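You operate a simulated robot arm through the tools that you are given. There is no shell and no other tool. Be economical: measure what you need, move in short steps, check, and stop when the job is done.

You run a simulated robot arm. Do the job below in one go: nothing can be reset, and whatever is moved stays where it is left.

Task
Brush the lint off the table under the work plate.
Fine: motor off first; put the small brush back and swing the plate in again. Set down upright: small brush. What is to be rubbed or washed off counts as gone when no trace of it is left.

The check looks at the end state, three seconds after you hand in, the way a careful person would. Anything else that was tipped, shoved, dropped, spilled or broken makes it a failure.

Robot
A 6-joint arm with a two-finger gripper, fixed in place. Base frame: the origin is at the foot of the arm, x ahead of it, y to its left, z up. Readings come in cm, degrees, newtons and seconds.
It reaches about 129.8 cm from its shoulder. Its first joint turns from -149.0 to 149.0 degrees. Payload 1.57 kg.
The tool frame sits at the grasp point between the pads (the TCP): z along the fingers, y along the line on which they close. The tips reach 2.1 cm beyond it. Largest opening 7 cm; the body of the gripper starts 5 cm behind the TCP.
Orientation is that of the tool frame in the base frame, as a unit quaternion [w, x, y, z]. With the fingers straight down and closing along the base's y, the tool's x points along the base's -x, its y along +y and its z along -z.

Tools
- The arm moves only by the tool nudge_tool. Its argument "moves" is one flat list of numbers, 7 for each row, row after row: the shift along the base's x, y, z in cm, then the turn, a rotation vector about the base's x, y, z in rad, then the finger opening in cm, from 0 to 7. In form: [x, y, z, ax, ay, az, hand, x, y, z, ax, ay, az, hand, ...]. A call has 1 to 20 rows; each row is the pose to reach, as a shift and turn from the pose commanded when the call began. A row lasts 0.2 s, in which the tool goes at most 5 cm and 8.6 degrees; a call with a longer step from one row to the next is refused whole, and so is a gripper value outside its range. A pose out of reach is approached as far as the arm can. The call stops where the force on the tool passes 40 N (or 10 N more than at its start, if that is more) or the arm is blocked; 0.2 s more then pass. Each finger halts on what it meets, pressing with about 25 N; the grip force reading is that of the motor and also rises with nothing between the fingers. The clock runs only during rows and for 0.2 s after the last one: add rows that repeat a pose to give the fingers time. The reply holds the time, the measured pose of the TCP, the force on the tool along the base axes, the opening and the grip force, in the units named above and with some noise, with the torque about the TCP (base axes, N m) and any sound that the robot's microphone picked up.
- Cameras (640 x 400 px; columns grow to the right, rows downward): "scene" is fixed at [39.83, -64.85, 138.6]; the picture's right is [0.77, -0.63, 0.00], its down [-0.34, -0.42, -0.84] and it looks along [0.53, 0.65, -0.54] (base axes); focal length 320 px, centre (320, 200). "wrist" rides on the gripper at [7.9, 0.4, -8.1] in the tool frame; the picture's right is [-0.05, 1.00, 0.00], its down [-0.67, -0.04, -0.74] and it looks along [-0.74, -0.04, 0.67] (tool axes); focal length 256 px, centre (320, 200).
- grab_frame(camera): a new picture of that camera. The clock stands still meanwhile.
- raise_lower(by): slides the trunk up (or, below 0, down) by that many cm; the arm rides with it, the base frame stays. It gives what a move gives, with no picture.
- probe_pixels(camera, pixels): for up to 12 pixels [column, row] of the newest picture of that camera ("zoom" is the newest enlarged one), the place [x, y, z] in the base frame of the surface seen there, good to about 0.3 cm. The clock stands still meanwhile.
- zoom(camera, box): a new picture of the part [left, top, right, bottom] of that camera's present view, enlarged. The clock stands still meanwhile.
- close_job(): hands the job in; it is judged then, once.

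Go step by step. Measure first, check grasps and placings, and put right what went wrong. The budget is 80 turns and 38 pictures, counting those below and the enlarged ones. Unless the task says otherwise, let go and move clear before handing in, and close with one line.

The tools are called after "Request:" as name(argument=value, ...) on one line, values as JSON. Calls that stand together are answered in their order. nudge_tool: Moves the arm, as the interface text tells. Its arguments: {"type":"object","properties":{"moves":{"type":"array","items":{"type":"number"}}},"required":["moves"]} The other tools are called the same way: raise_lower (by) slides the trunk up or down; grab_frame (camera) takes a picture; probe_pixels (camera, pixels) gives the place of the surface under pixels of a picture; zoom (camera, box) takes an enlarged picture of a part of a camera's view; close_job () hands the job in.

At the start:

```text
t: 0.0
eef_pos: [77.23, 10.54, 111.98]
ee_rot: [0.0, -0.001, 1.0, -0.001]
force: [-0.3, -0.3, -0.1]
torque: [-0.02, 0.05, -0.04]
grip_width: 6.96
grasp_force: 0.0
trunk travel left (down, up): [-80.0, 17.0]
```

scene: 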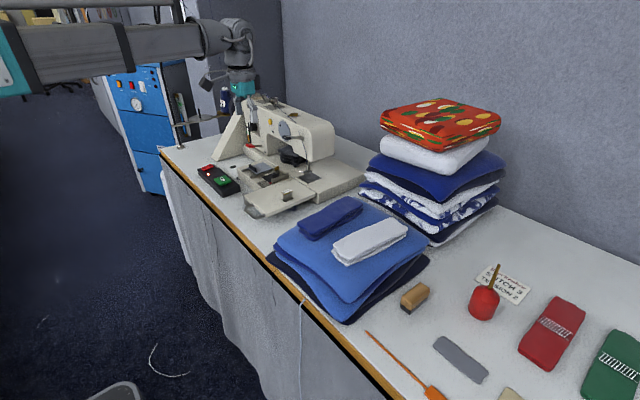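
wrist: 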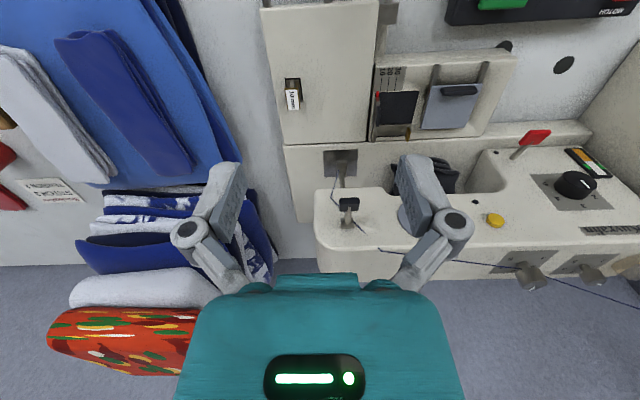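

The scene shows a sewing machine with a motor switch box near (218,180) and a work plate near (270,190); a small brush may be around (415,297). I'll enlarge these areas.

Request:
zoom(camera="scene", box=[180, 90, 370, 220])

Request:
zoom(camera="scene", box=[340, 240, 640, 400])

Request:
zoom(camera="wrist", box=[240, 0, 640, 250])

```text
3.08 times, centred on (275, 155) of scene
```

zoom: 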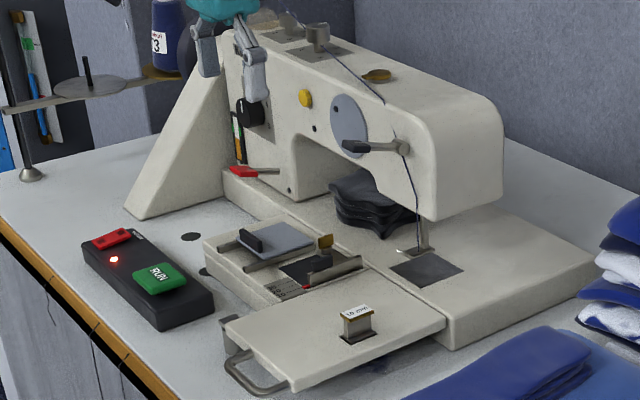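

```text
2.13 times, centred on (490, 320) of scene
```

zoom: 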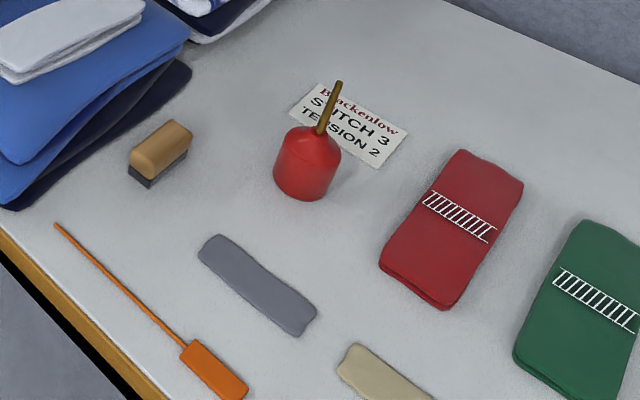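

```text
1.60 times, centred on (440, 125) of wrist
```

zoom: 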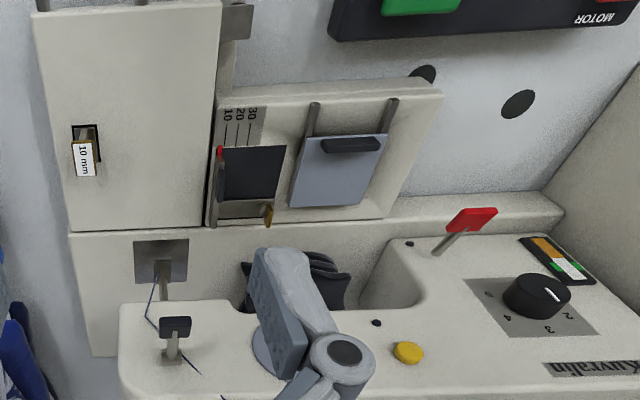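

The plate has a loop handle at its front edge and a bracket that may be the hinge. I'll enlarge it and measure.

Request:
zoom(camera="scene", box=[190, 150, 350, 250])

Request:
probe_pixels(camera="scene", pixels=[[207, 168], [222, 181], [415, 290], [406, 294], [424, 290], [408, 308], [404, 304], [427, 297], [440, 260], [485, 300], [435, 394]])

Request:
probe_pixels(camera="wrist", pixels=[[265, 12], [374, 12], [368, 138], [285, 138], [390, 15], [300, 200], [385, 5], [293, 85], [480, 3], [600, 5]])

```text
4.00 times, centred on (270, 200) of scene
```

zoom: 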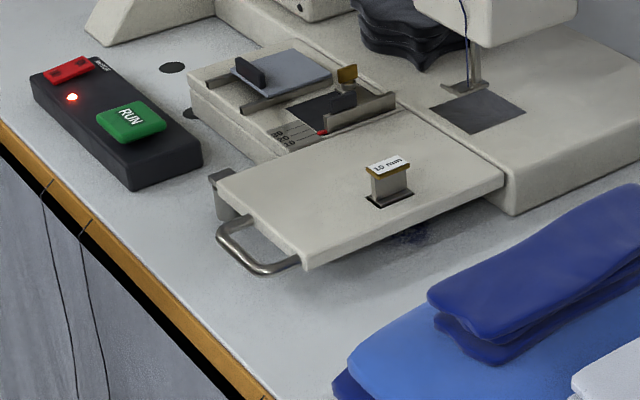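

```text
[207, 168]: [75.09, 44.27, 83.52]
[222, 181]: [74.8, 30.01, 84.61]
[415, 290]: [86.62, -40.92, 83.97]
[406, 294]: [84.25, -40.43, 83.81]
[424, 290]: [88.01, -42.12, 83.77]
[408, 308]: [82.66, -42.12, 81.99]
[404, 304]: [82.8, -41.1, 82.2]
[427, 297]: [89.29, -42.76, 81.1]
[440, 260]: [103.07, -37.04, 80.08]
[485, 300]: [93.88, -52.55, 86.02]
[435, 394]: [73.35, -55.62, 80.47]
```

```text
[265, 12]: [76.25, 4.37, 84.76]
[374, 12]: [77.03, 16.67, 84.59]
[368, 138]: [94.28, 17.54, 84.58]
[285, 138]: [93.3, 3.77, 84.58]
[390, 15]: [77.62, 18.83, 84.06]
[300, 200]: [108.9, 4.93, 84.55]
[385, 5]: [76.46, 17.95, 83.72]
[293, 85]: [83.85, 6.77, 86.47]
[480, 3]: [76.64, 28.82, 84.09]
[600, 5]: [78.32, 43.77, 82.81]
```

The motor box spans y≈28 to 45 at x≈75, and the plate spans x≈74–95, y≈3–17, top z≈84.6. I'll move back and lower for a closer view of the box, handle and hinge.

Request:
nudge_tool(moves=[-2.5, 2.9, -2.4, 0, 0, 0, 5, -5, 5.8, -4.8, 0, 0, 0, 3, -7.5, 8.7, -7.2, 0, 0, 0, 1, -10, 11.6, -9.6, 0, 0, 0, 0, -12.5, 14.5, -12, 0, 0, 0, 0, -15.2, 17.5, -14.5, 0, 0, 0, 0, -15.2, 17.5, -14.5, 0, 0, 0, 0])

Request:
grab_frame(camera="wrist")

```text
t: 1.6
eef_pos: [61.74, 28.0, 111.91]
ee_rot: [0.0, 0.0, 1.0, 0.0]
force: [-0.1, 0.4, -0.8]
torque: [0.01, -0.01, 0.0]
grip_width: 0.0
grasp_force: 25.3
out of reach, approached as far as the arm can: row 1, 2, 3, 4, 5, 6, 7
trunk travel left (down, up): [-80.0, 17.0]
```

```text
31 pictures are left
```

wrist: 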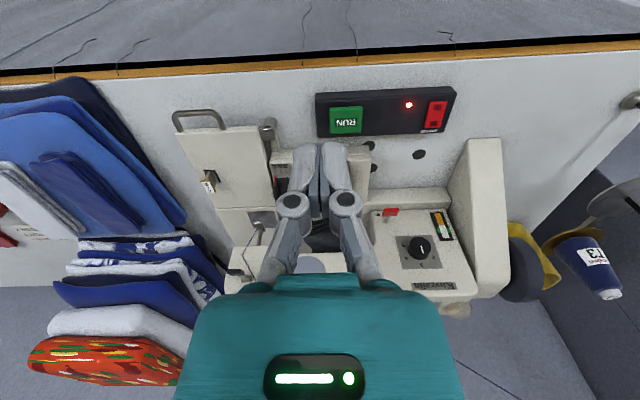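

Moving down was out of reach (z stayed at 112), so the trunk has to come down. I'll lower it in two steps.

Request:
raise_lower(by=-12)

Request:
zoom(camera="wrist", box=[80, 0, 480, 250])

```text
t: 3.1
eef_pos: [61.57, 27.87, 99.83]
ee_rot: [-0.001, 0.0, 1.0, 0.0]
force: [-0.2, 0.1, 0.1]
torque: [0.02, -0.04, 0.02]
grip_width: 0.0
grasp_force: 24.8
trunk travel left (down, up): [-68.0, 29.0]
```

```text
1.60 times, centred on (280, 125) of wrist
```

zoom: 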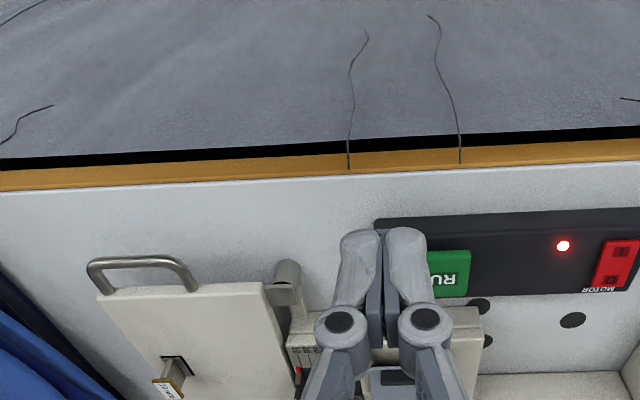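

The bracket is a vertical hinge post at the plate's front-left corner, so the handle swings the plate outward. I'll look closely at the red motor switch before pressing it.

Request:
zoom(camera="wrist", box=[320, 90, 520, 215])

Request:
probe_pixels(camera="zoom", pixels=[[422, 205], [460, 210], [440, 260], [470, 180], [410, 285], [350, 210], [330, 270], [440, 230]])

Request:
probe_pixels(camera="wrist", pixels=[[258, 168], [260, 185], [142, 186], [240, 178], [170, 163], [138, 165], [200, 165], [155, 182], [190, 182], [200, 120]])

```text
3.20 times, centred on (420, 152) of wrist
```

zoom: 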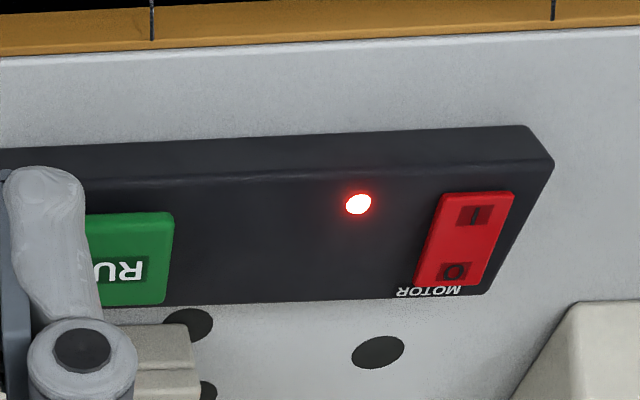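

```text
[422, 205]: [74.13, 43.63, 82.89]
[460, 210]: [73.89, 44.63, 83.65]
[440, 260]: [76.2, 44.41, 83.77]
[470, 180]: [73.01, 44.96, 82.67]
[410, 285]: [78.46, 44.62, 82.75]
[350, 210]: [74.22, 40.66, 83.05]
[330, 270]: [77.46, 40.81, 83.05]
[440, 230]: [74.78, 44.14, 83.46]
```

```text
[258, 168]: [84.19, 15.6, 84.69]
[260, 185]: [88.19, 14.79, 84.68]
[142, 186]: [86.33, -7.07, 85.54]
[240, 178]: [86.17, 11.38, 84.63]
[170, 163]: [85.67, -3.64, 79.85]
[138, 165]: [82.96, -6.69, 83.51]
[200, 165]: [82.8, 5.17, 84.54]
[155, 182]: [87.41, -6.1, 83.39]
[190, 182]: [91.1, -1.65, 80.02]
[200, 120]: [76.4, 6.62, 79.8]
```

The rocker's "O" end is at about (76.9, 44.8, 83.8) and its raised state means "I" is on. I'll move above it with closed fingers.

Request:
nudge_tool(moves=[2.6, 2.8, 0, 0, 0, 0, 0, 5.2, 5.6, 0, 0, 0, 0, 0, 7.8, 8.5, 0, 0, 0, 0, 0, 10.4, 11.4, 0, 0, 0, 0, 0, 13, 14.2, 0, 0, 0, 0, 0, 15.4, 17, 0, 0, 0, 0, 0, 15.4, 17, -4, 0, 0, 0, 0, 15.4, 17, -8, 0, 0, 0, 0, 15.4, 17, -11, 0, 0, 0, 0])

Request:
grab_frame(camera="wrist")

```text
t: 5.1
eef_pos: [77.17, 44.78, 99.92]
ee_rot: [0.001, 0.0, 1.0, 0.0]
force: [-0.2, -0.4, -0.4]
torque: [-0.02, 0.0, -0.02]
grip_width: 0.0
grasp_force: 24.9
out of reach, approached as far as the arm can: row 7, 8, 9
trunk travel left (down, up): [-68.0, 29.0]
```

```text
28 pictures are left
```

wrist: 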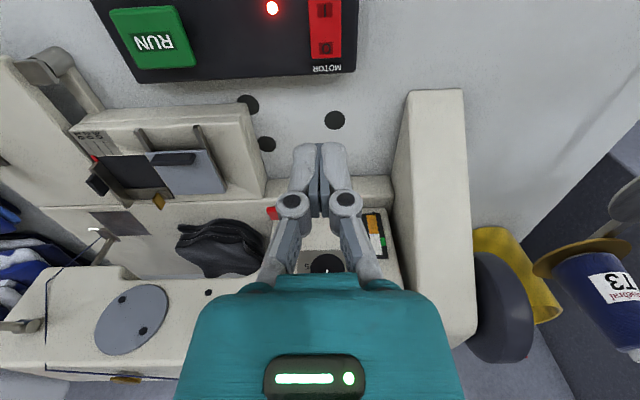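

The red rocker is now ahead of the fingers, but the arm's lower limit is tied to the trunk. I'll raise the tool and then lower the trunk to gain downward room.

Request:
nudge_tool(moves=[0, 0, 4, 0, 0, 0, 0, 0, 0, 8, 0, 0, 0, 0, 0, 0, 12, 0, 0, 0, 0, 0, 0, 16, 0, 0, 0, 0, 0, 0, 18, 0, 0, 0, 0])

Request:
raise_lower(by=-26)

Request:
zoom(camera="scene", box=[160, 50, 320, 200])

```text
t: 6.3
eef_pos: [76.59, 44.12, 99.95]
ee_rot: [0.0, 0.0, 1.0, 0.0]
force: [-0.2, -0.3, 0.6]
torque: [0.0, 0.01, -0.01]
grip_width: 0.02
grasp_force: 25.2
out of reach, approached as far as the arm can: row 1, 2, 3, 4, 5
trunk travel left (down, up): [-68.0, 29.0]
```

```text
t: 7.8
eef_pos: [76.67, 44.08, 85.63]
ee_rot: [0.005, 0.0, 1.0, 0.004]
force: [-1.1, -2.1, 51.6]
torque: [0.05, 0.41, 0.06]
grip_width: 0.59
grasp_force: 28.9
trunk travel left (down, up): [-53.3, 43.7]
heard: click
stopped: the force on the tool passed its limit at 112 N (the readings are from after the stop); the commanded pose is now the measured one
```

```text
2.67 times, centred on (240, 125) of scene
```

zoom: 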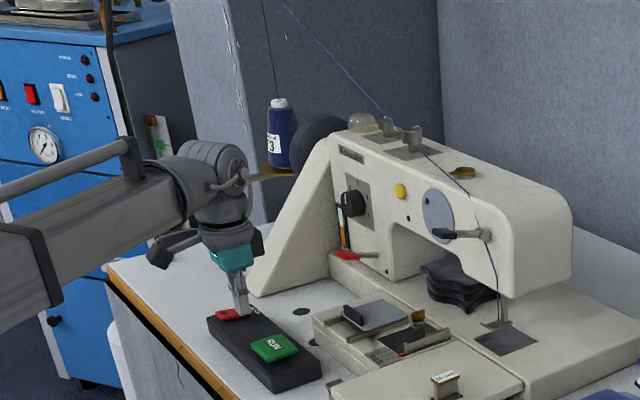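

The arm itself can't change height; only the trunk does. The lowering trunk pressed the rocker with a click and the LED looks off. I'll raise the trunk and check.

Request:
raise_lower(by=10)

Request:
grab_frame(camera="wrist")

```text
t: 9.2
eef_pos: [77.05, 44.21, 95.11]
ee_rot: [0.003, 0.0, 1.0, 0.003]
force: [0.0, -0.5, 0.0]
torque: [0.06, 0.05, 0.04]
grip_width: 0.01
grasp_force: 28.6
trunk travel left (down, up): [-63.3, 33.7]
```

```text
26 pictures are left
```

wrist: 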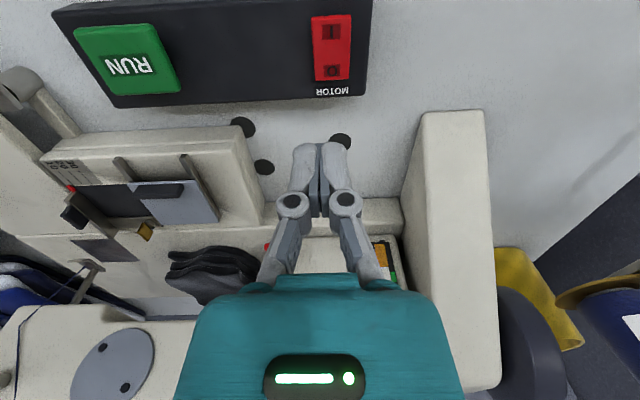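

The LED is off and the rocker is down on "O", so the motor is off. Next I'll move to the plate handle and look.

Request:
nudge_tool(moves=[-2, -4, 0, 0, 0, 0, 0, -4, -8, 0, 0, 0, 0, 0, -6, -12, 0, 0, 0, 0, 0, -8, -16, 0, 0, 0, 0, 1, -10, -20, 0, 0, 0, 0, 2, -12, -24, 0, 0, 0, 0, 3, -14, -28, 0, 0, 0, 0, 3, -15, -31, 0, 0, 0, 0, 3, -16, -34, 0, 0, 0, 0, 3])

Request:
grab_frame(camera="wrist")

```text
t: 11.2
eef_pos: [61.07, 10.35, 95.09]
ee_rot: [0.004, 0.0, 1.0, 0.003]
force: [-0.4, 0.6, 0.1]
torque: [0.0, -0.03, 0.0]
grip_width: 3.0
grasp_force: 0.0
trunk travel left (down, up): [-63.3, 33.7]
```

```text
25 pictures are left
```

wrist: 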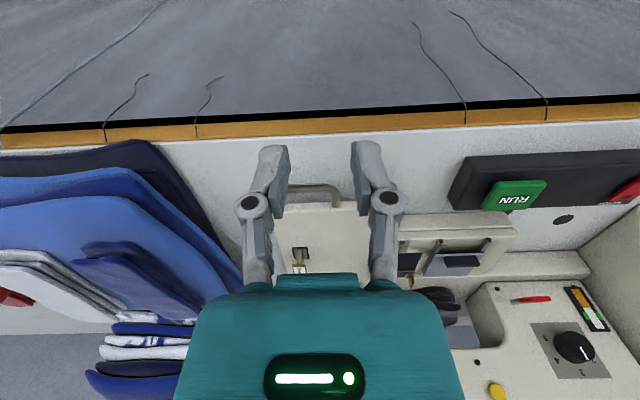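

The handle is visible between the fingers near (315,190). I'll enlarge and probe it, along with the cloth pile's edge.

Request:
zoom(camera="wrist", box=[220, 120, 420, 245])

Request:
probe_pixels(camera="wrist", pixels=[[155, 142], [180, 190], [215, 235], [120, 150], [60, 200], [200, 124], [300, 122], [460, 165], [470, 210]])

Request:
zoom(camera="scene", box=[220, 170, 300, 220])

Request:
probe_pixels(camera="zoom", pixels=[[215, 255], [275, 340], [245, 320], [225, 285], [340, 375], [388, 355], [205, 170], [195, 210], [260, 220], [365, 320], [300, 365], [280, 290]])

```text
3.20 times, centred on (320, 182) of wrist
```

zoom: 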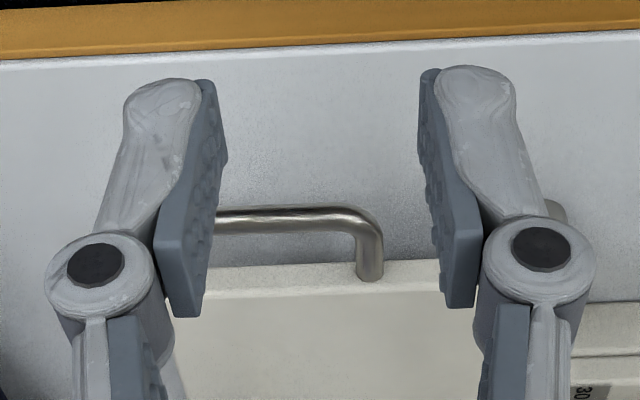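

```text
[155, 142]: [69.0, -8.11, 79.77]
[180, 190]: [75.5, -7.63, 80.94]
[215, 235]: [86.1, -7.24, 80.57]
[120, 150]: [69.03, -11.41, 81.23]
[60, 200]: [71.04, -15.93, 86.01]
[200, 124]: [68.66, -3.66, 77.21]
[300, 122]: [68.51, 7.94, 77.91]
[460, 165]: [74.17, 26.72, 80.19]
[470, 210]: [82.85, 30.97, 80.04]
```

```text
8.00 times, centred on (260, 195) of scene
```

zoom: 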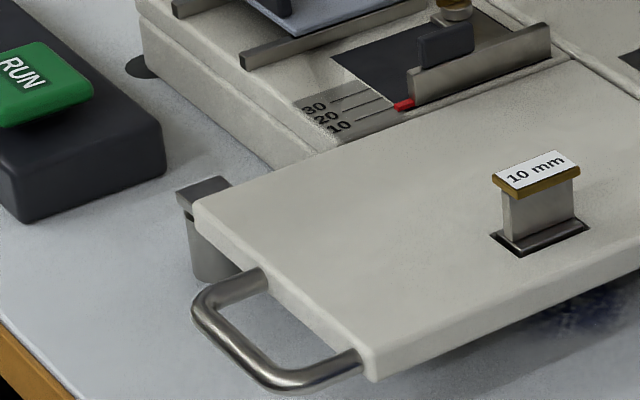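

```text
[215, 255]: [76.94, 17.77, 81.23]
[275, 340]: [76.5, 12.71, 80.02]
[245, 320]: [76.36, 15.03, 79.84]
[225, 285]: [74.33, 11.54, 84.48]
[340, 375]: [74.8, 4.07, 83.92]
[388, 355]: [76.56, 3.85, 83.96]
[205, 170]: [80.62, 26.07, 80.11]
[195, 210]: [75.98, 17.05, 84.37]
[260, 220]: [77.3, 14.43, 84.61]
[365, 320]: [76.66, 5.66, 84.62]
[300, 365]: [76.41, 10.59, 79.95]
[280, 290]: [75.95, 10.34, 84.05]
```

I'll probe the bar of the handle itself.

Request:
probe_pixels(camera="zoom", pixels=[[220, 338], [235, 353], [255, 370], [203, 318], [290, 380], [240, 285], [320, 368], [258, 345]])

Request:
probe_pixels(camera="wrist", pixels=[[300, 188], [315, 188], [325, 188], [334, 195], [335, 203], [300, 204], [345, 203]])

```text
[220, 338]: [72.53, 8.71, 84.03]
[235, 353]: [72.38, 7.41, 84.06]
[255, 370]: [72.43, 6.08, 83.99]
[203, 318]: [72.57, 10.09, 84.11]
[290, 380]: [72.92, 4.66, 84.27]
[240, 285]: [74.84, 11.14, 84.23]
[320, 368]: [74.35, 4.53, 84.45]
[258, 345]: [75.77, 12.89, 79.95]
```

```text
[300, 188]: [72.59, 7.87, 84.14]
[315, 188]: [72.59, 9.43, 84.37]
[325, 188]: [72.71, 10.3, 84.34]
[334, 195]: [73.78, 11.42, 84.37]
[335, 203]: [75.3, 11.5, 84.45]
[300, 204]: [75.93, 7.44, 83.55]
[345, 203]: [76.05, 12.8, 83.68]
```

The handle bar runs along y (4.5–11.3) at x≈72.7, z≈84, with its loop open to x≈75.8. I'll turn the tool 90° so the fingers close along x and go above the bar.

Request:
nudge_tool(moves=[1, -0.2, 0, 0, 0, 0.1428, 3, 2, -0.4, 0, 0, 0, 0.2856, 3, 3, -0.6, 0, 0, 0, 0.4284, 3, 4, -0.8, 0, 0, 0, 0.5712, 3, 5, -1, 0, 0, 0, 0.714, 3, 6, -1.2, 0, 0, 0, 0.8568, 3, 7, -1.4, 0, 0, 0, 0.9996, 3, 8, -1.6, 0, 0, 0, 1.1424, 3, 9, -1.8, 0, 0, 0, 1.2852, 3, 10, -2, 0, 0, 0, 1.428, 3, 11.7, -2.3, 0, 0, 0, 1.5708, 3, 11.7, -2.3, 0, 0, 0, 1.5708, 3])

Request:
zoom(camera="wrist", box=[220, 80, 420, 205])

```text
t: 13.8
eef_pos: [72.76, 7.94, 95.15]
ee_rot: [0.0, 0.707, -0.707, -0.004]
force: [-0.7, 0.0, 0.1]
torque: [-0.01, 0.02, -0.02]
grip_width: 3.01
grasp_force: 0.1
trunk travel left (down, up): [-63.3, 33.7]
```

```text
3.20 times, centred on (320, 142) of wrist
```

zoom: 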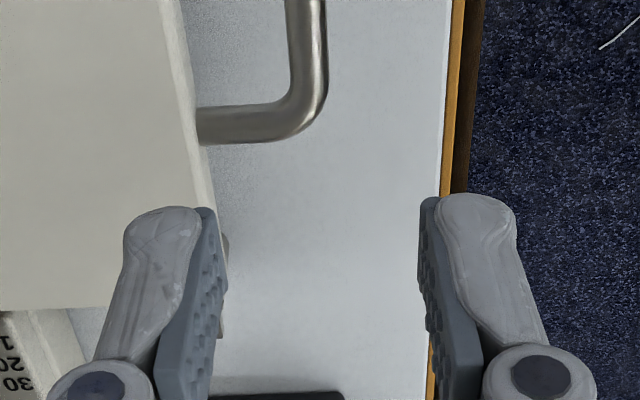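

The bar lies between the fingers in the picture. I'll lower the trunk 11 cm.

Request:
raise_lower(by=-11)

Request:
zoom(camera="scene", box=[200, 150, 328, 230])

```text
t: 15.2
eef_pos: [72.62, 8.04, 84.08]
ee_rot: [0.001, -0.707, 0.707, 0.004]
force: [0.0, -0.1, -0.3]
torque: [-0.01, 0.02, -0.02]
grip_width: 3.02
grasp_force: 0.0
trunk travel left (down, up): [-52.3, 44.7]
```

```text
5.00 times, centred on (264, 190) of scene
```

zoom: 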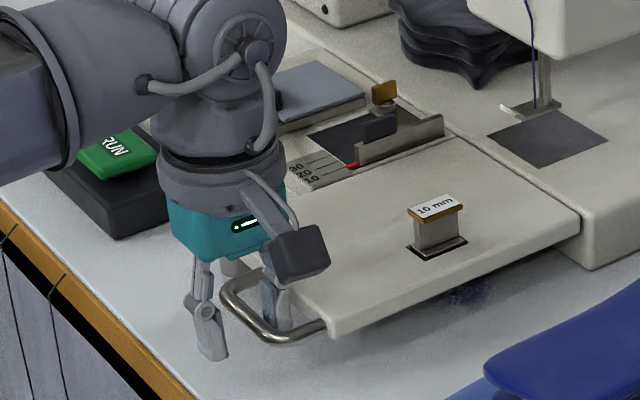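

The inner finger is inside the loop. I'll close loosely around the bar and start the swing with a short arc.

Request:
nudge_tool(moves=[0, 0, 0, 0, 0, 0, 1.6, 0, 0, 0, 0, 0, 0, 1.6, -1.0, 0.51, 0, 0, 0, -0.1, 1.6, -1.955, 1.12, 0, 0, 0, -0.2, 1.6, -2.84, 1.82, 0, 0, 0, -0.3, 1.6, -3.65, 2.6, 0, 0, 0, -0.4, 1.6, -3.65, 2.6, 0, 0, 0, -0.4, 1.6])

Request:
zoom(camera="scene", box=[180, 140, 340, 240])

```text
t: 16.8
eef_pos: [68.95, 10.62, 84.19]
ee_rot: [0.001, -0.553, 0.833, 0.004]
force: [-0.3, -0.1, 0.7]
torque: [0.01, 0.02, 0.0]
grip_width: 1.62
grasp_force: 0.0
trunk travel left (down, up): [-52.3, 44.7]
```

```text
4.00 times, centred on (260, 190) of scene
```

zoom: 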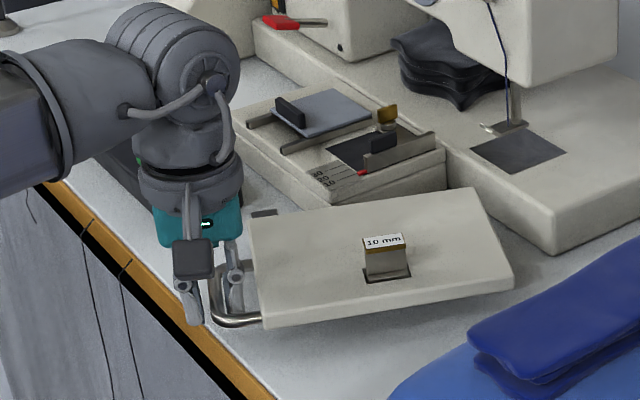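

The plate swings freely about the post with almost no force. I'll continue the arc to about 90°.

Request:
nudge_tool(moves=[-0.725, 0.866, 0, 0, 0, -0.1, 1.6, -1.36, 1.796, 0, 0, 0, -0.2, 1.6, -1.905, 2.786, 0, 0, 0, -0.3, 1.6, -2.346, 3.824, 0, 0, 0, -0.4, 1.6, -2.679, 4.9, 0, 0, 0, -0.5, 1.6, -2.904, 6.0, 0, 0, 0, -0.6, 1.6, -3.018, 7.128, 0, 0, 0, -0.7, 1.6, -3.019, 8.254, 0, 0, 0, -0.8, 1.6, -2.907, 9.378, 0, 0, 0, -0.9, 1.6, -2.684, 10.48, 0, 0, 0, -1.0, 1.6, -2.35, 11.56, 0, 0, 0, -1.1, 1.6, -2.05, 12.3, 0, 0, 0, -1.17, 1.6, -2.05, 12.3, 0, 0, 0, -1.17, 1.6])

Request:
zoom(camera="scene", box=[180, 140, 340, 240])

```text
t: 19.6
eef_pos: [67.16, 22.87, 84.12]
ee_rot: [0.003, 0.001, 1.0, 0.003]
force: [-0.7, 0.4, 0.3]
torque: [-0.01, 0.01, -0.01]
grip_width: 1.61
grasp_force: 0.1
trunk travel left (down, up): [-52.3, 44.7]
```

```text
4.00 times, centred on (260, 190) of scene
```

zoom: 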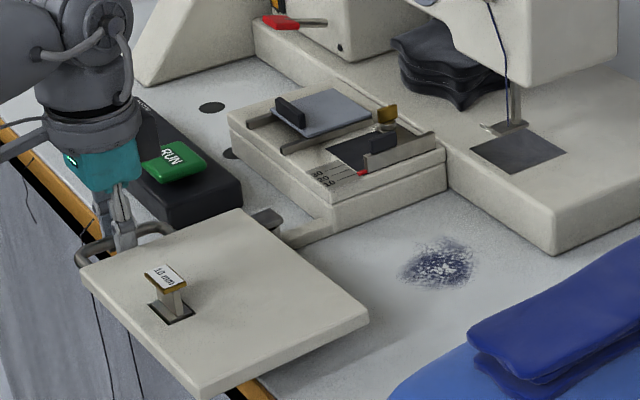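

The plate is out and the lint patch shows around zoom (440,262). I'll probe it, then open the fingers and rise.

Request:
probe_pixels(camera="zoom", pixels=[[402, 270], [475, 250], [445, 238], [435, 290], [440, 262], [410, 248], [470, 280], [340, 225], [530, 240], [470, 345], [360, 310], [420, 380]])

Request:
nudge_tool(moves=[0, 0, 0, 0, 0, 0, 3, 0, 0, 0, 0, 0, 0, 3])

Request:
raise_lower(by=16)

```text
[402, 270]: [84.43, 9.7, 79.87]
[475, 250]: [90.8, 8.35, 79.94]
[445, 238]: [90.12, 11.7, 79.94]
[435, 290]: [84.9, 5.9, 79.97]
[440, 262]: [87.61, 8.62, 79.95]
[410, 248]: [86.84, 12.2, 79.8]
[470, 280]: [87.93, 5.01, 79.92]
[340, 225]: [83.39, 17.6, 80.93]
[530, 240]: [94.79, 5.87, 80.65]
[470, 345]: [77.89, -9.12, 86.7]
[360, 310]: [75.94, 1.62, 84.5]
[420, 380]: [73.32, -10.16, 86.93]
```

```text
t: 20.2
eef_pos: [67.2, 22.92, 84.14]
ee_rot: [0.003, 0.0, 1.0, 0.002]
force: [0.6, 0.2, -0.1]
torque: [0.03, 0.04, -0.02]
grip_width: 3.01
grasp_force: 0.1
trunk travel left (down, up): [-52.3, 44.7]
```

```text
t: 22.0
eef_pos: [67.12, 22.95, 100.26]
ee_rot: [0.003, 0.0, 1.0, 0.001]
force: [-0.1, 1.2, -0.2]
torque: [0.01, -0.01, 0.02]
grip_width: 3.01
grasp_force: 0.1
trunk travel left (down, up): [-68.3, 28.7]
```

The lint is centred at about (87.5, 8.6) with a radius of about 4. Now I'll move toward the brush near (86, -41) for a view.

Request:
nudge_tool(moves=[0, -4.5, 0, 0, 0, 0, 4, 0, -9, 0, 0, 0, 0, 5, 0, -13.5, 0, 0, 0, 0, 5, 0, -18, 0, 0, 0, 0, 5, 0, -22.5, 0, 0, 0, 0, 5, 0, -27, 0, 0, 0, 0, 5, 0, -31.5, 0, 0, 0, 0, 5, 0, -36, 0, 0, 0, 0, 5, 0, -40.5, 0, 0, 0, 0, 5, 0, -45, 0, 0, 0, 0, 5, 0, -49.5, 0, 0, 0, 0, 5, 0, -54, 0, 0, 0, 0, 5, 0, -58, 0, 0, 0, 0, 5, 0, -62, 0, 0, 0, 0, 5, 0, -62, 0, 0, 0, 0, 5])

Request:
grab_frame(camera="wrist")

Request:
zoom(camera="scene", box=[375, 265, 455, 315])

```text
t: 25.2
eef_pos: [66.94, -39.21, 100.1]
ee_rot: [0.004, -0.001, 1.0, 0.002]
force: [0.6, 0.2, -0.1]
torque: [-0.01, 0.03, -0.03]
grip_width: 5.0
grasp_force: 0.2
trunk travel left (down, up): [-68.3, 28.7]
```

```text
18 pictures are left
```

wrist: 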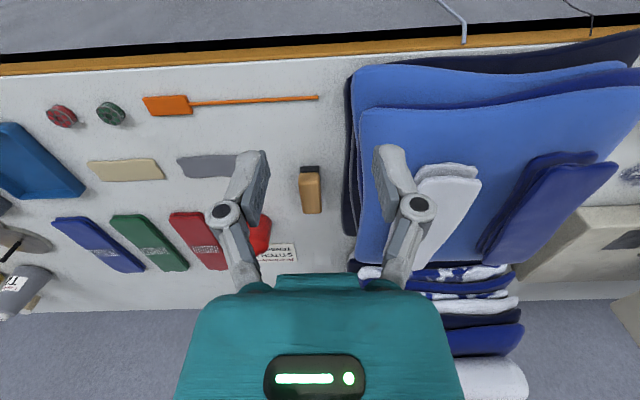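

```text
8.00 times, centred on (415, 290) of scene
```

zoom: 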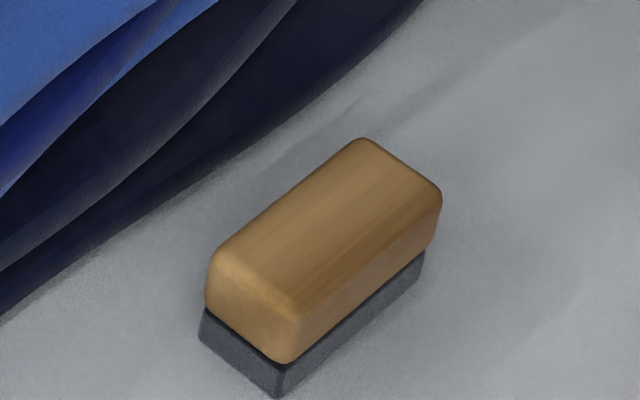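

The block at wrist (310,190) has a wooden top and a dark base. Before settling on it as the brush, I'll check the items at the left and probe the block's edges.

Request:
probe_pixels(camera="zoom", pixels=[[362, 145], [435, 195], [290, 310], [215, 265], [320, 230], [245, 360], [340, 345], [270, 380], [280, 340], [205, 325], [420, 265], [100, 250]])

Request:
zoom(camera="wrist", box=[0, 80, 360, 305])

```text
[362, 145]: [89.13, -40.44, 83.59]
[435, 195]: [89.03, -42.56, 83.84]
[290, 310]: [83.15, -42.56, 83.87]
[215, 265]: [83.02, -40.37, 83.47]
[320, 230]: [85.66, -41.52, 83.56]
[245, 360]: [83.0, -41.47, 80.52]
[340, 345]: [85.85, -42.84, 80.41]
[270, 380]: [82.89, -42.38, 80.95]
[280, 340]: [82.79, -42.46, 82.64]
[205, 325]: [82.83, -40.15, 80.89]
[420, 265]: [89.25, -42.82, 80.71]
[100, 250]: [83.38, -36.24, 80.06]
```

```text
1.78 times, centred on (180, 192) of wrist
```

zoom: 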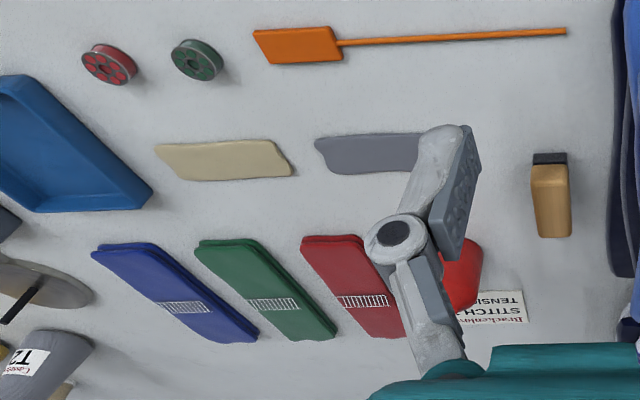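

It's the small brush: x 82.9–89.2, y -42.8 to -40.2, top z≈83.8, aligned with x. I'll go above its centre (86.0, -41.5).

Request:
nudge_tool(moves=[4, -0.5, 0, 0, 0, 0, 5, 8, -1, 0, 0, 0, 0, 5, 12, -1.5, 0, 0, 0, 0, 5, 16, -2, 0, 0, 0, 0, 5, 19.06, -2.3, 0, 0, 0, 0, 5, 19.06, -2.3, 0, 0, 0, 0, 5])

Request:
raise_lower(by=-12)

```text
t: 26.6
eef_pos: [86.13, -41.53, 100.01]
ee_rot: [0.003, 0.0, 1.0, 0.003]
force: [0.1, -0.9, 0.3]
torque: [-0.03, 0.02, -0.05]
grip_width: 5.01
grasp_force: 0.1
trunk travel left (down, up): [-68.3, 28.7]
```

```text
t: 28.1
eef_pos: [85.96, -41.6, 88.16]
ee_rot: [0.003, -0.001, 1.0, 0.002]
force: [-0.8, -0.6, -0.2]
torque: [-0.01, 0.01, -0.08]
grip_width: 4.99
grasp_force: 0.1
trunk travel left (down, up): [-56.3, 40.7]
```

I'm centred over the brush. I'll lower so the tips reach z≈81.4, then close.

Request:
raise_lower(by=-4.7)

Request:
nudge_tool(moves=[0, 0, 0, 0, 0, 0, 4, 0, 0, 0, 0, 0, 0, 3.2, 0, 0, 0, 0, 0, 0, 2.6, 0, 0, 0, 0, 0, 0, 2, 0, 0, 0, 0, 0, 0, 2, 0, 0, 0, 0, 0, 0, 2])

Request:
zoom(camera="scene", box=[335, 225, 495, 325])

```text
t: 29.0
eef_pos: [86.05, -41.46, 83.46]
ee_rot: [0.003, 0.0, 1.0, 0.003]
force: [0.4, 0.1, -0.3]
torque: [0.01, 0.01, 0.0]
grip_width: 5.0
grasp_force: 0.0
trunk travel left (down, up): [-51.6, 45.4]
```

```text
t: 30.4
eef_pos: [85.96, -41.44, 83.46]
ee_rot: [0.003, 0.001, 1.0, 0.002]
force: [0.3, 0.5, 1.4]
torque: [0.02, 0.02, -0.02]
grip_width: 2.9
grasp_force: 24.7
trunk travel left (down, up): [-51.6, 45.4]
```

```text
4.00 times, centred on (415, 275) of scene
```

zoom: 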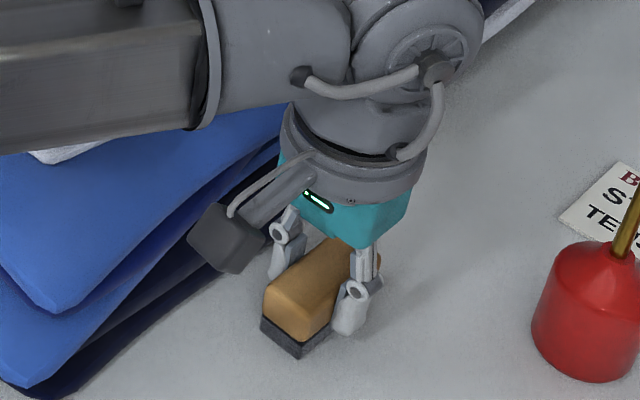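

The brush is gripped (width 2.9 cm, TCP z 83.46 with the bristles on the table). I'll lift it and carry it over the lint.

Request:
raise_lower(by=17)

Request:
nudge_tool(moves=[-1, 4.4, 0, 0, 0, 0, 2, -2, 8.8, 0, 0, 0, 0, 2, -3, 13.2, 0, 0, 0, 0, 2, -4, 17.6, 0, 0, 0, 0, 2, -5, 22, 0, 0, 0, 0, 2, -6, 26.4, 0, 0, 0, 0, 2, -6, 30.8, 0, 0, 0, 0, 2, -5, 35.2, 0, 0, 0, 0, 2, -4, 39.6, 0, 0, 0, 0, 2, -3, 44, 0, 0, 0, 0, 2, -2, 48.4, 0, 0, 0, 0, 2, -1, 52.5, 0, 0, 0, 0, 2, 0, 54.5, 0, 0, 0, 0, 2, 0, 54.5, 0, 0, 0, 0, 2])

Request:
grab_frame(camera="scene")

```text
t: 32.3
eef_pos: [86.11, -41.6, 100.38]
ee_rot: [0.004, 0.0, 1.0, 0.003]
force: [-0.2, -0.2, -0.8]
torque: [0.04, 0.03, 0.0]
grip_width: 2.01
grasp_force: 0.1
trunk travel left (down, up): [-68.6, 28.4]
```

```text
t: 35.3
eef_pos: [85.93, 13.01, 100.48]
ee_rot: [0.004, 0.0, 1.0, 0.003]
force: [0.3, -0.2, -0.7]
torque: [-0.01, 0.01, -0.01]
grip_width: 2.01
grasp_force: 0.0
trunk travel left (down, up): [-68.6, 28.4]
```

```text
14 pictures are left
```

scene: 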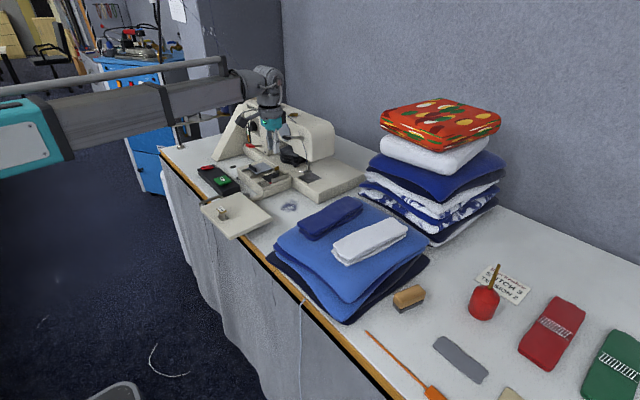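

The brush isn't in the fingers (opening 2.01, force 0); it stands at scene (408,297). I'll go back and check its pose.

Request:
zoom(camera="scene", box=[375, 265, 455, 315])

Request:
probe_pixels(camera="zoom", pixels=[[320, 230], [215, 265], [290, 310], [362, 145], [435, 195], [300, 340], [340, 330], [245, 340], [400, 290], [280, 390]])

Request:
nudge_tool(moves=[-1, -4.4, 0, 0, 0, 0, 3, -2, -8.8, 0, 0, 0, 0, 4, -3, -13.2, 0, 0, 0, 0, 5, -4, -17.6, 0, 0, 0, 0, 5, -5, -22, 0, 0, 0, 0, 5, -6, -26.4, 0, 0, 0, 0, 5, -6, -30.8, 0, 0, 0, 0, 5, -5, -35.2, 0, 0, 0, 0, 5, -4, -39.6, 0, 0, 0, 0, 5, -3, -44, 0, 0, 0, 0, 5, -2, -48.4, 0, 0, 0, 0, 5, -1, -52.5, 0, 0, 0, 0, 5, 0, -54.5, 0, 0, 0, 0, 5, 0, -54.5, 0, 0, 0, 0, 5])

```text
8.00 times, centred on (415, 290) of scene
```

zoom: 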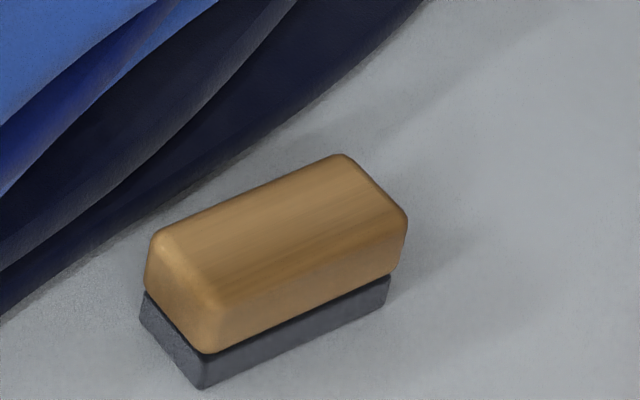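

```text
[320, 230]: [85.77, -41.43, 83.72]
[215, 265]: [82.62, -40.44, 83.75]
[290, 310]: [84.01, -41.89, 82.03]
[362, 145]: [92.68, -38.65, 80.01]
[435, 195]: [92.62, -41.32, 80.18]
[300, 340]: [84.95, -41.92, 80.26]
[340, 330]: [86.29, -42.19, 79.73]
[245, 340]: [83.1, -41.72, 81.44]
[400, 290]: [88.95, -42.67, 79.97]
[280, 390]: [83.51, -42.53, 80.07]
```

```text
t: 38.3
eef_pos: [86.11, -41.48, 100.43]
ee_rot: [0.003, 0.0, 1.0, 0.003]
force: [0.0, -0.5, 0.1]
torque: [0.01, -0.02, 0.02]
grip_width: 4.97
grasp_force: 0.2
out of reach, approached as far as the arm can: row 3, 4, 5
trunk travel left (down, up): [-68.6, 28.4]
```

The brush stayed upright but turned somewhat. I'll probe its edges to get the new yaw and centre.

Request:
zoom(camera="wrist", box=[240, 0, 400, 100])

Request:
zoom(camera="scene", box=[375, 265, 455, 315])

Request:
probe_pixels(camera="zoom", pixels=[[165, 235], [330, 165], [395, 215], [225, 300], [150, 285], [205, 345], [395, 265], [300, 310], [148, 318], [200, 380], [385, 295], [260, 265]])

```text
4.00 times, centred on (320, 50) of wrist
```

zoom: 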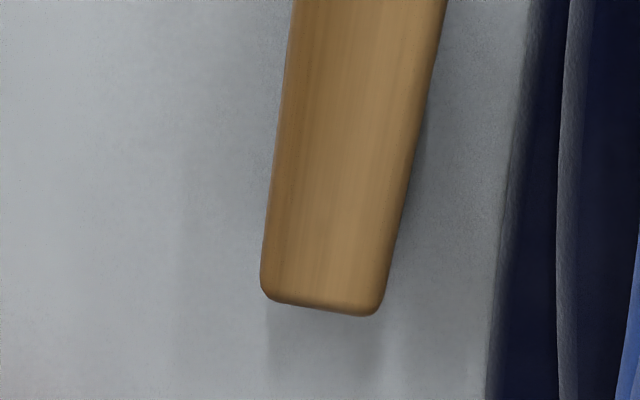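

```text
8.00 times, centred on (415, 290) of scene
```

zoom: 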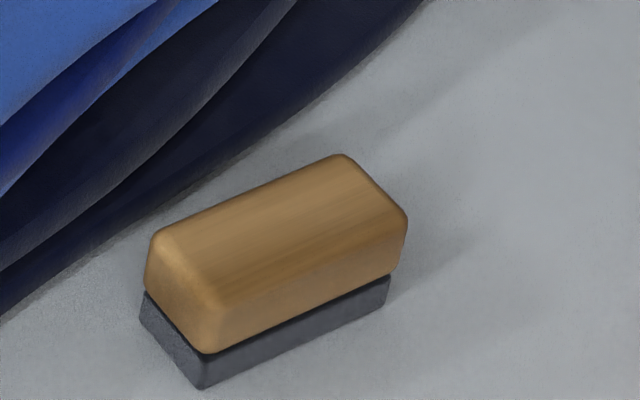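

```text
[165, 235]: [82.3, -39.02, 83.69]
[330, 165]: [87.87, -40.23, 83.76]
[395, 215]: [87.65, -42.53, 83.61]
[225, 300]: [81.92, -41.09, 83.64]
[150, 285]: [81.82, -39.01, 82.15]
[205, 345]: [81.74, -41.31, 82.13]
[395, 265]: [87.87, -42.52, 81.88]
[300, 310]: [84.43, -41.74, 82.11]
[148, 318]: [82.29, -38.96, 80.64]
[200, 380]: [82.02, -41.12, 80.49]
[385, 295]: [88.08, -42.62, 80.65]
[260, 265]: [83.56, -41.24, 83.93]
```

The brush is now centred at (84.95, -40.75) with a yaw of about -12°. I'll match that, grip a little deeper, close fully, and lift slowly.

Request:
nudge_tool(moves=[-0.5, 0.3, 0, 0, 0, -0.1, 5, -1.1, 0.7, 0, 0, 0, -0.2, 5, -1.1, 0.7, 0, 0, 0, -0.2, 5])

Request:
raise_lower(by=-13)

Request:
raise_lower(by=-4.6)

Request:
nudge_tool(moves=[0, 0, 0, 0, 0, 0, 4, 0, 0, 0, 0, 0, 0, 3, 0, 0, 0, 0, 0, 0, 2, 0, 0, 0, 0, 0, 0, 1, 0, 0, 0, 0, 0, 0, 0, 0, 0, 0, 0, 0, 0, 0, 0, 0, 0, 0, 0, 0, 0])

Request:
raise_lower(by=1)

```text
t: 39.1
eef_pos: [85.07, -40.9, 100.45]
ee_rot: [0.003, 0.1, 0.995, 0.003]
force: [0.0, -0.2, -0.3]
torque: [0.03, 0.03, 0.0]
grip_width: 4.99
grasp_force: 0.0
trunk travel left (down, up): [-68.6, 28.4]
```

```text
t: 40.7
eef_pos: [85.07, -40.84, 87.52]
ee_rot: [0.004, 0.101, 0.995, 0.002]
force: [-0.9, 0.2, 0.1]
torque: [0.03, 0.0, 0.01]
grip_width: 4.99
grasp_force: 0.0
trunk travel left (down, up): [-55.6, 41.4]
```

```text
t: 41.6
eef_pos: [85.07, -40.78, 82.82]
ee_rot: [0.003, 0.1, 0.995, 0.002]
force: [-0.1, 0.1, 0.0]
torque: [0.04, -0.02, -0.01]
grip_width: 4.99
grasp_force: 0.1
trunk travel left (down, up): [-51.0, 46.0]
```

```text
t: 43.2
eef_pos: [84.95, -40.74, 82.76]
ee_rot: [0.003, 0.1, 0.995, 0.002]
force: [0.0, -0.6, 3.7]
torque: [-0.05, -0.01, -0.03]
grip_width: 2.86
grasp_force: 24.8
trunk travel left (down, up): [-51.0, 46.0]
```

```text
t: 43.8
eef_pos: [85.05, -40.73, 83.78]
ee_rot: [0.004, 0.1, 0.995, 0.003]
force: [0.5, 0.3, 0.8]
torque: [0.01, 0.04, -0.02]
grip_width: 2.88
grasp_force: 25.2
trunk travel left (down, up): [-52.0, 45.0]
```

It's still held after 1 cm (2.88 cm, 25 N). I'll raise in small steps.

Request:
raise_lower(by=3)

Request:
raise_lower(by=6)

Request:
raise_lower(by=6)

Request:
zoom(camera="scene", box=[335, 200, 495, 300])

```text
t: 44.5
eef_pos: [84.95, -40.82, 86.9]
ee_rot: [0.003, 0.1, 0.995, 0.002]
force: [0.6, -0.5, -0.8]
torque: [0.02, 0.0, 0.0]
grip_width: 2.85
grasp_force: 24.7
trunk travel left (down, up): [-55.0, 42.0]
```

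```text
t: 45.5
eef_pos: [85.02, -40.84, 92.85]
ee_rot: [0.003, 0.1, 0.995, 0.002]
force: [-0.1, 0.0, -0.5]
torque: [0.0, -0.01, 0.01]
grip_width: 2.87
grasp_force: 24.8
trunk travel left (down, up): [-61.0, 36.0]
```

```text
t: 46.5
eef_pos: [85.06, -40.83, 98.82]
ee_rot: [0.003, 0.1, 0.995, 0.002]
force: [0.0, -0.2, -0.5]
torque: [0.0, -0.02, -0.02]
grip_width: 2.86
grasp_force: 24.4
trunk travel left (down, up): [-67.0, 30.0]
```

```text
4.00 times, centred on (415, 250) of scene
```

zoom: 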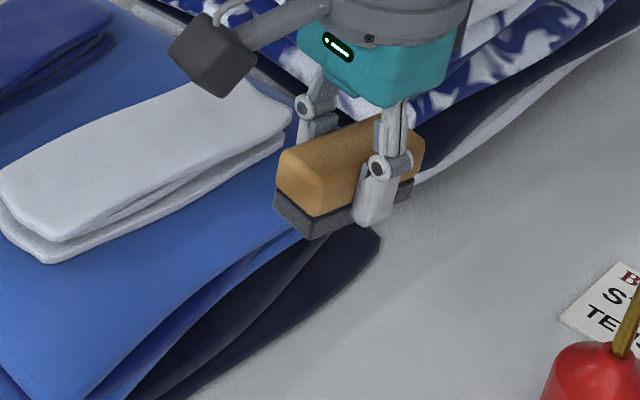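

The brush is firmly held. I'll carry it smoothly to above the lint and turn it square on the way.

Request:
nudge_tool(moves=[0, 1.5, 0, 0, 0, 0, 0, 0, 4.5, 0, 0, 0, 0, 0, 0, 7.5, 0, 0, 0, 0.05, 0, 0, 10.5, 0, 0, 0, 0.1, 0, 0, 13.5, 0, 0, 0, 0.15, 0, 0, 16.5, 0, 0, 0, 0.2, 0, 0, 20, 0, 0, 0, 0.2, 0, 0, 23.5, 0, 0, 0, 0.2, 0, 0, 27, 0, 0, 0, 0.2, 0, 0, 30.5, 0, 0, 0, 0.2, 0, 0, 34, 0, 0, 0, 0.2, 0, 0, 37.5, 0, 0, 0, 0.2, 0, 0, 41, 0, 0, 0, 0.2, 0, 0, 44, 0, 0, 0, 0.2, 0, 0, 47, 0, 0, 0, 0.2, 0, 0, 50, 0, 0, 0, 0.2, 0, 0, 52.5, 0, 0, 0, 0.2, 0, 0.5, 53.8, 0, 0, 0, 0.2, 0, 0.5, 53.8, 0, 0, 0, 0.2, 0])

Request:
raise_lower(by=-12)

Request:
zoom(camera="scene", box=[200, 130, 360, 230])

```text
t: 50.5
eef_pos: [85.49, 12.94, 98.82]
ee_rot: [0.004, 0.0, 1.0, 0.003]
force: [-0.1, -0.3, 0.7]
torque: [0.01, 0.01, 0.01]
grip_width: 2.85
grasp_force: 25.2
trunk travel left (down, up): [-67.0, 30.0]
```

```text
t: 52.0
eef_pos: [85.49, 12.95, 86.79]
ee_rot: [0.004, 0.0, 1.0, 0.002]
force: [-0.1, -0.7, -0.4]
torque: [0.03, -0.02, 0.0]
grip_width: 2.84
grasp_force: 25.2
trunk travel left (down, up): [-55.0, 42.0]
```

```text
4.00 times, centred on (280, 180) of scene
```

zoom: 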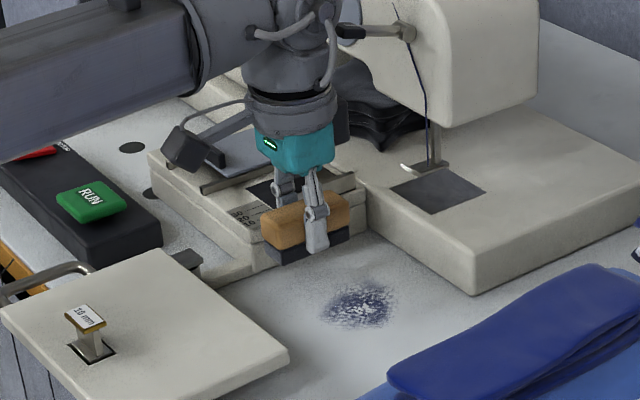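

The brush is above the table beside the lint. The machine's presser lever, knob at zoom (350,30), could be near the wrist, so I'll measure it before sweeping.

Request:
probe_pixels(camera="zoom", pixels=[[352, 32], [400, 33], [400, 80], [445, 110], [428, 165], [340, 115], [310, 60], [320, 100], [290, 45], [350, 140], [370, 215], [475, 290]])

```text
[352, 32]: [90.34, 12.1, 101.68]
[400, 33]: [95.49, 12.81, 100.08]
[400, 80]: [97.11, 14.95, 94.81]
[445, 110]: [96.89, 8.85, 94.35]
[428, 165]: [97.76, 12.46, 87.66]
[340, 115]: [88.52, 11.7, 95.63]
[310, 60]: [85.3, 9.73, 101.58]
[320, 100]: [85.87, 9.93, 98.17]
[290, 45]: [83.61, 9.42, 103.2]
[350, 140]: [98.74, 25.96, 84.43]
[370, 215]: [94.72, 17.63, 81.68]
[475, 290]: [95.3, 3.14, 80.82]
```

The lever knob is at about (90.3, 12.1, 101.7), close to the wrist. I'll take one view of that clearance.

Request:
zoom(camera="scene", box=[215, 75, 335, 150])

Request:
probe_pixels(camera="zoom", pixels=[[320, 140], [350, 200], [375, 290], [330, 250], [300, 200], [395, 330], [370, 340], [430, 340], [330, 80], [360, 150], [360, 240], [275, 150]])

```text
5.33 times, centred on (275, 112) of scene
```

zoom: 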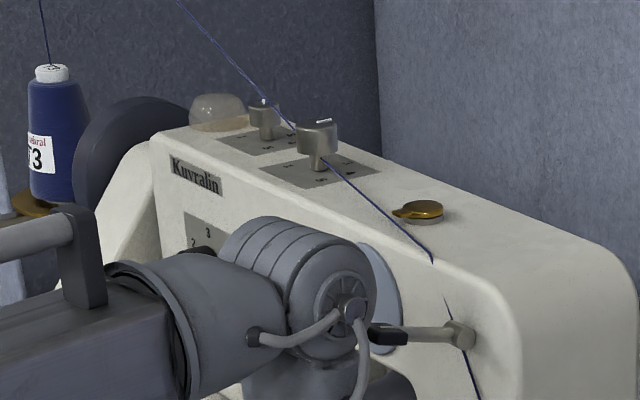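

```text
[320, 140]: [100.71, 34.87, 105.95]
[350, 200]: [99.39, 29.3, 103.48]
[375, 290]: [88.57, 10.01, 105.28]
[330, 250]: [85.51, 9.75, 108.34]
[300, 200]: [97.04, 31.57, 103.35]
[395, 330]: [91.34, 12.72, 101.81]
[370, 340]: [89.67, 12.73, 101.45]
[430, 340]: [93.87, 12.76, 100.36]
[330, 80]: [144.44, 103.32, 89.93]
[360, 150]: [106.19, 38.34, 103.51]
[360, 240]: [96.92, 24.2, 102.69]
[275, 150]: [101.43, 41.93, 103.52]
```

At sweeping height the wrist cylinder (x up to about 89.3 at y≈9.8–15) would graze the lever knob at y≈12–13. So I'll turn the brush to lie along y and work with the wrist at y≤8, gripping off-centre to extend its reach. First I back away and turn.

Request:
nudge_tool(moves=[-1.7, -2.5, 0, 0, 0, 0, 0, -3.5, -4.95, 0, 0, 0, 0, 0, -3.5, -4.95, 0, 0, 0, 0.14, 0, -3.5, -4.95, 0, 0, 0, 0.28, 0, -3.5, -4.95, 0, 0, 0, 0.42, 0, -3.5, -4.95, 0, 0, 0, 0.56, 0, -3.5, -4.95, 0, 0, 0, 0.7, 0, -3.5, -4.95, 0, 0, 0, 0.84, 0, -3.5, -4.95, 0, 0, 0, 0.98, 0, -3.5, -4.95, 0, 0, 0, 1.12, 0, -3.5, -4.95, 0, 0, 0, 1.26, 0, -3.5, -4.95, 0, 0, 0, 1.4, 0, -3.5, -4.95, 0, 0, 0, 1.4868, 0, -3.5, -4.95, 0, 0, 0, 1.5708, 0, -3.5, -4.95, 0, 0, 0, 1.5708, 0])

Request:
raise_lower(by=-3.9)

```text
t: 55.2
eef_pos: [81.91, 8.16, 86.87]
ee_rot: [0.0, 0.708, -0.706, -0.005]
force: [0.0, 0.7, -0.5]
torque: [-0.04, -0.03, -0.01]
grip_width: 2.88
grasp_force: 25.0
trunk travel left (down, up): [-55.0, 42.0]
```

```text
t: 56.0
eef_pos: [81.97, 8.04, 82.89]
ee_rot: [0.001, -0.707, 0.708, 0.005]
force: [0.4, -0.3, -0.7]
torque: [0.0, -0.03, 0.04]
grip_width: 2.86
grasp_force: 24.9
trunk travel left (down, up): [-51.1, 45.9]
```

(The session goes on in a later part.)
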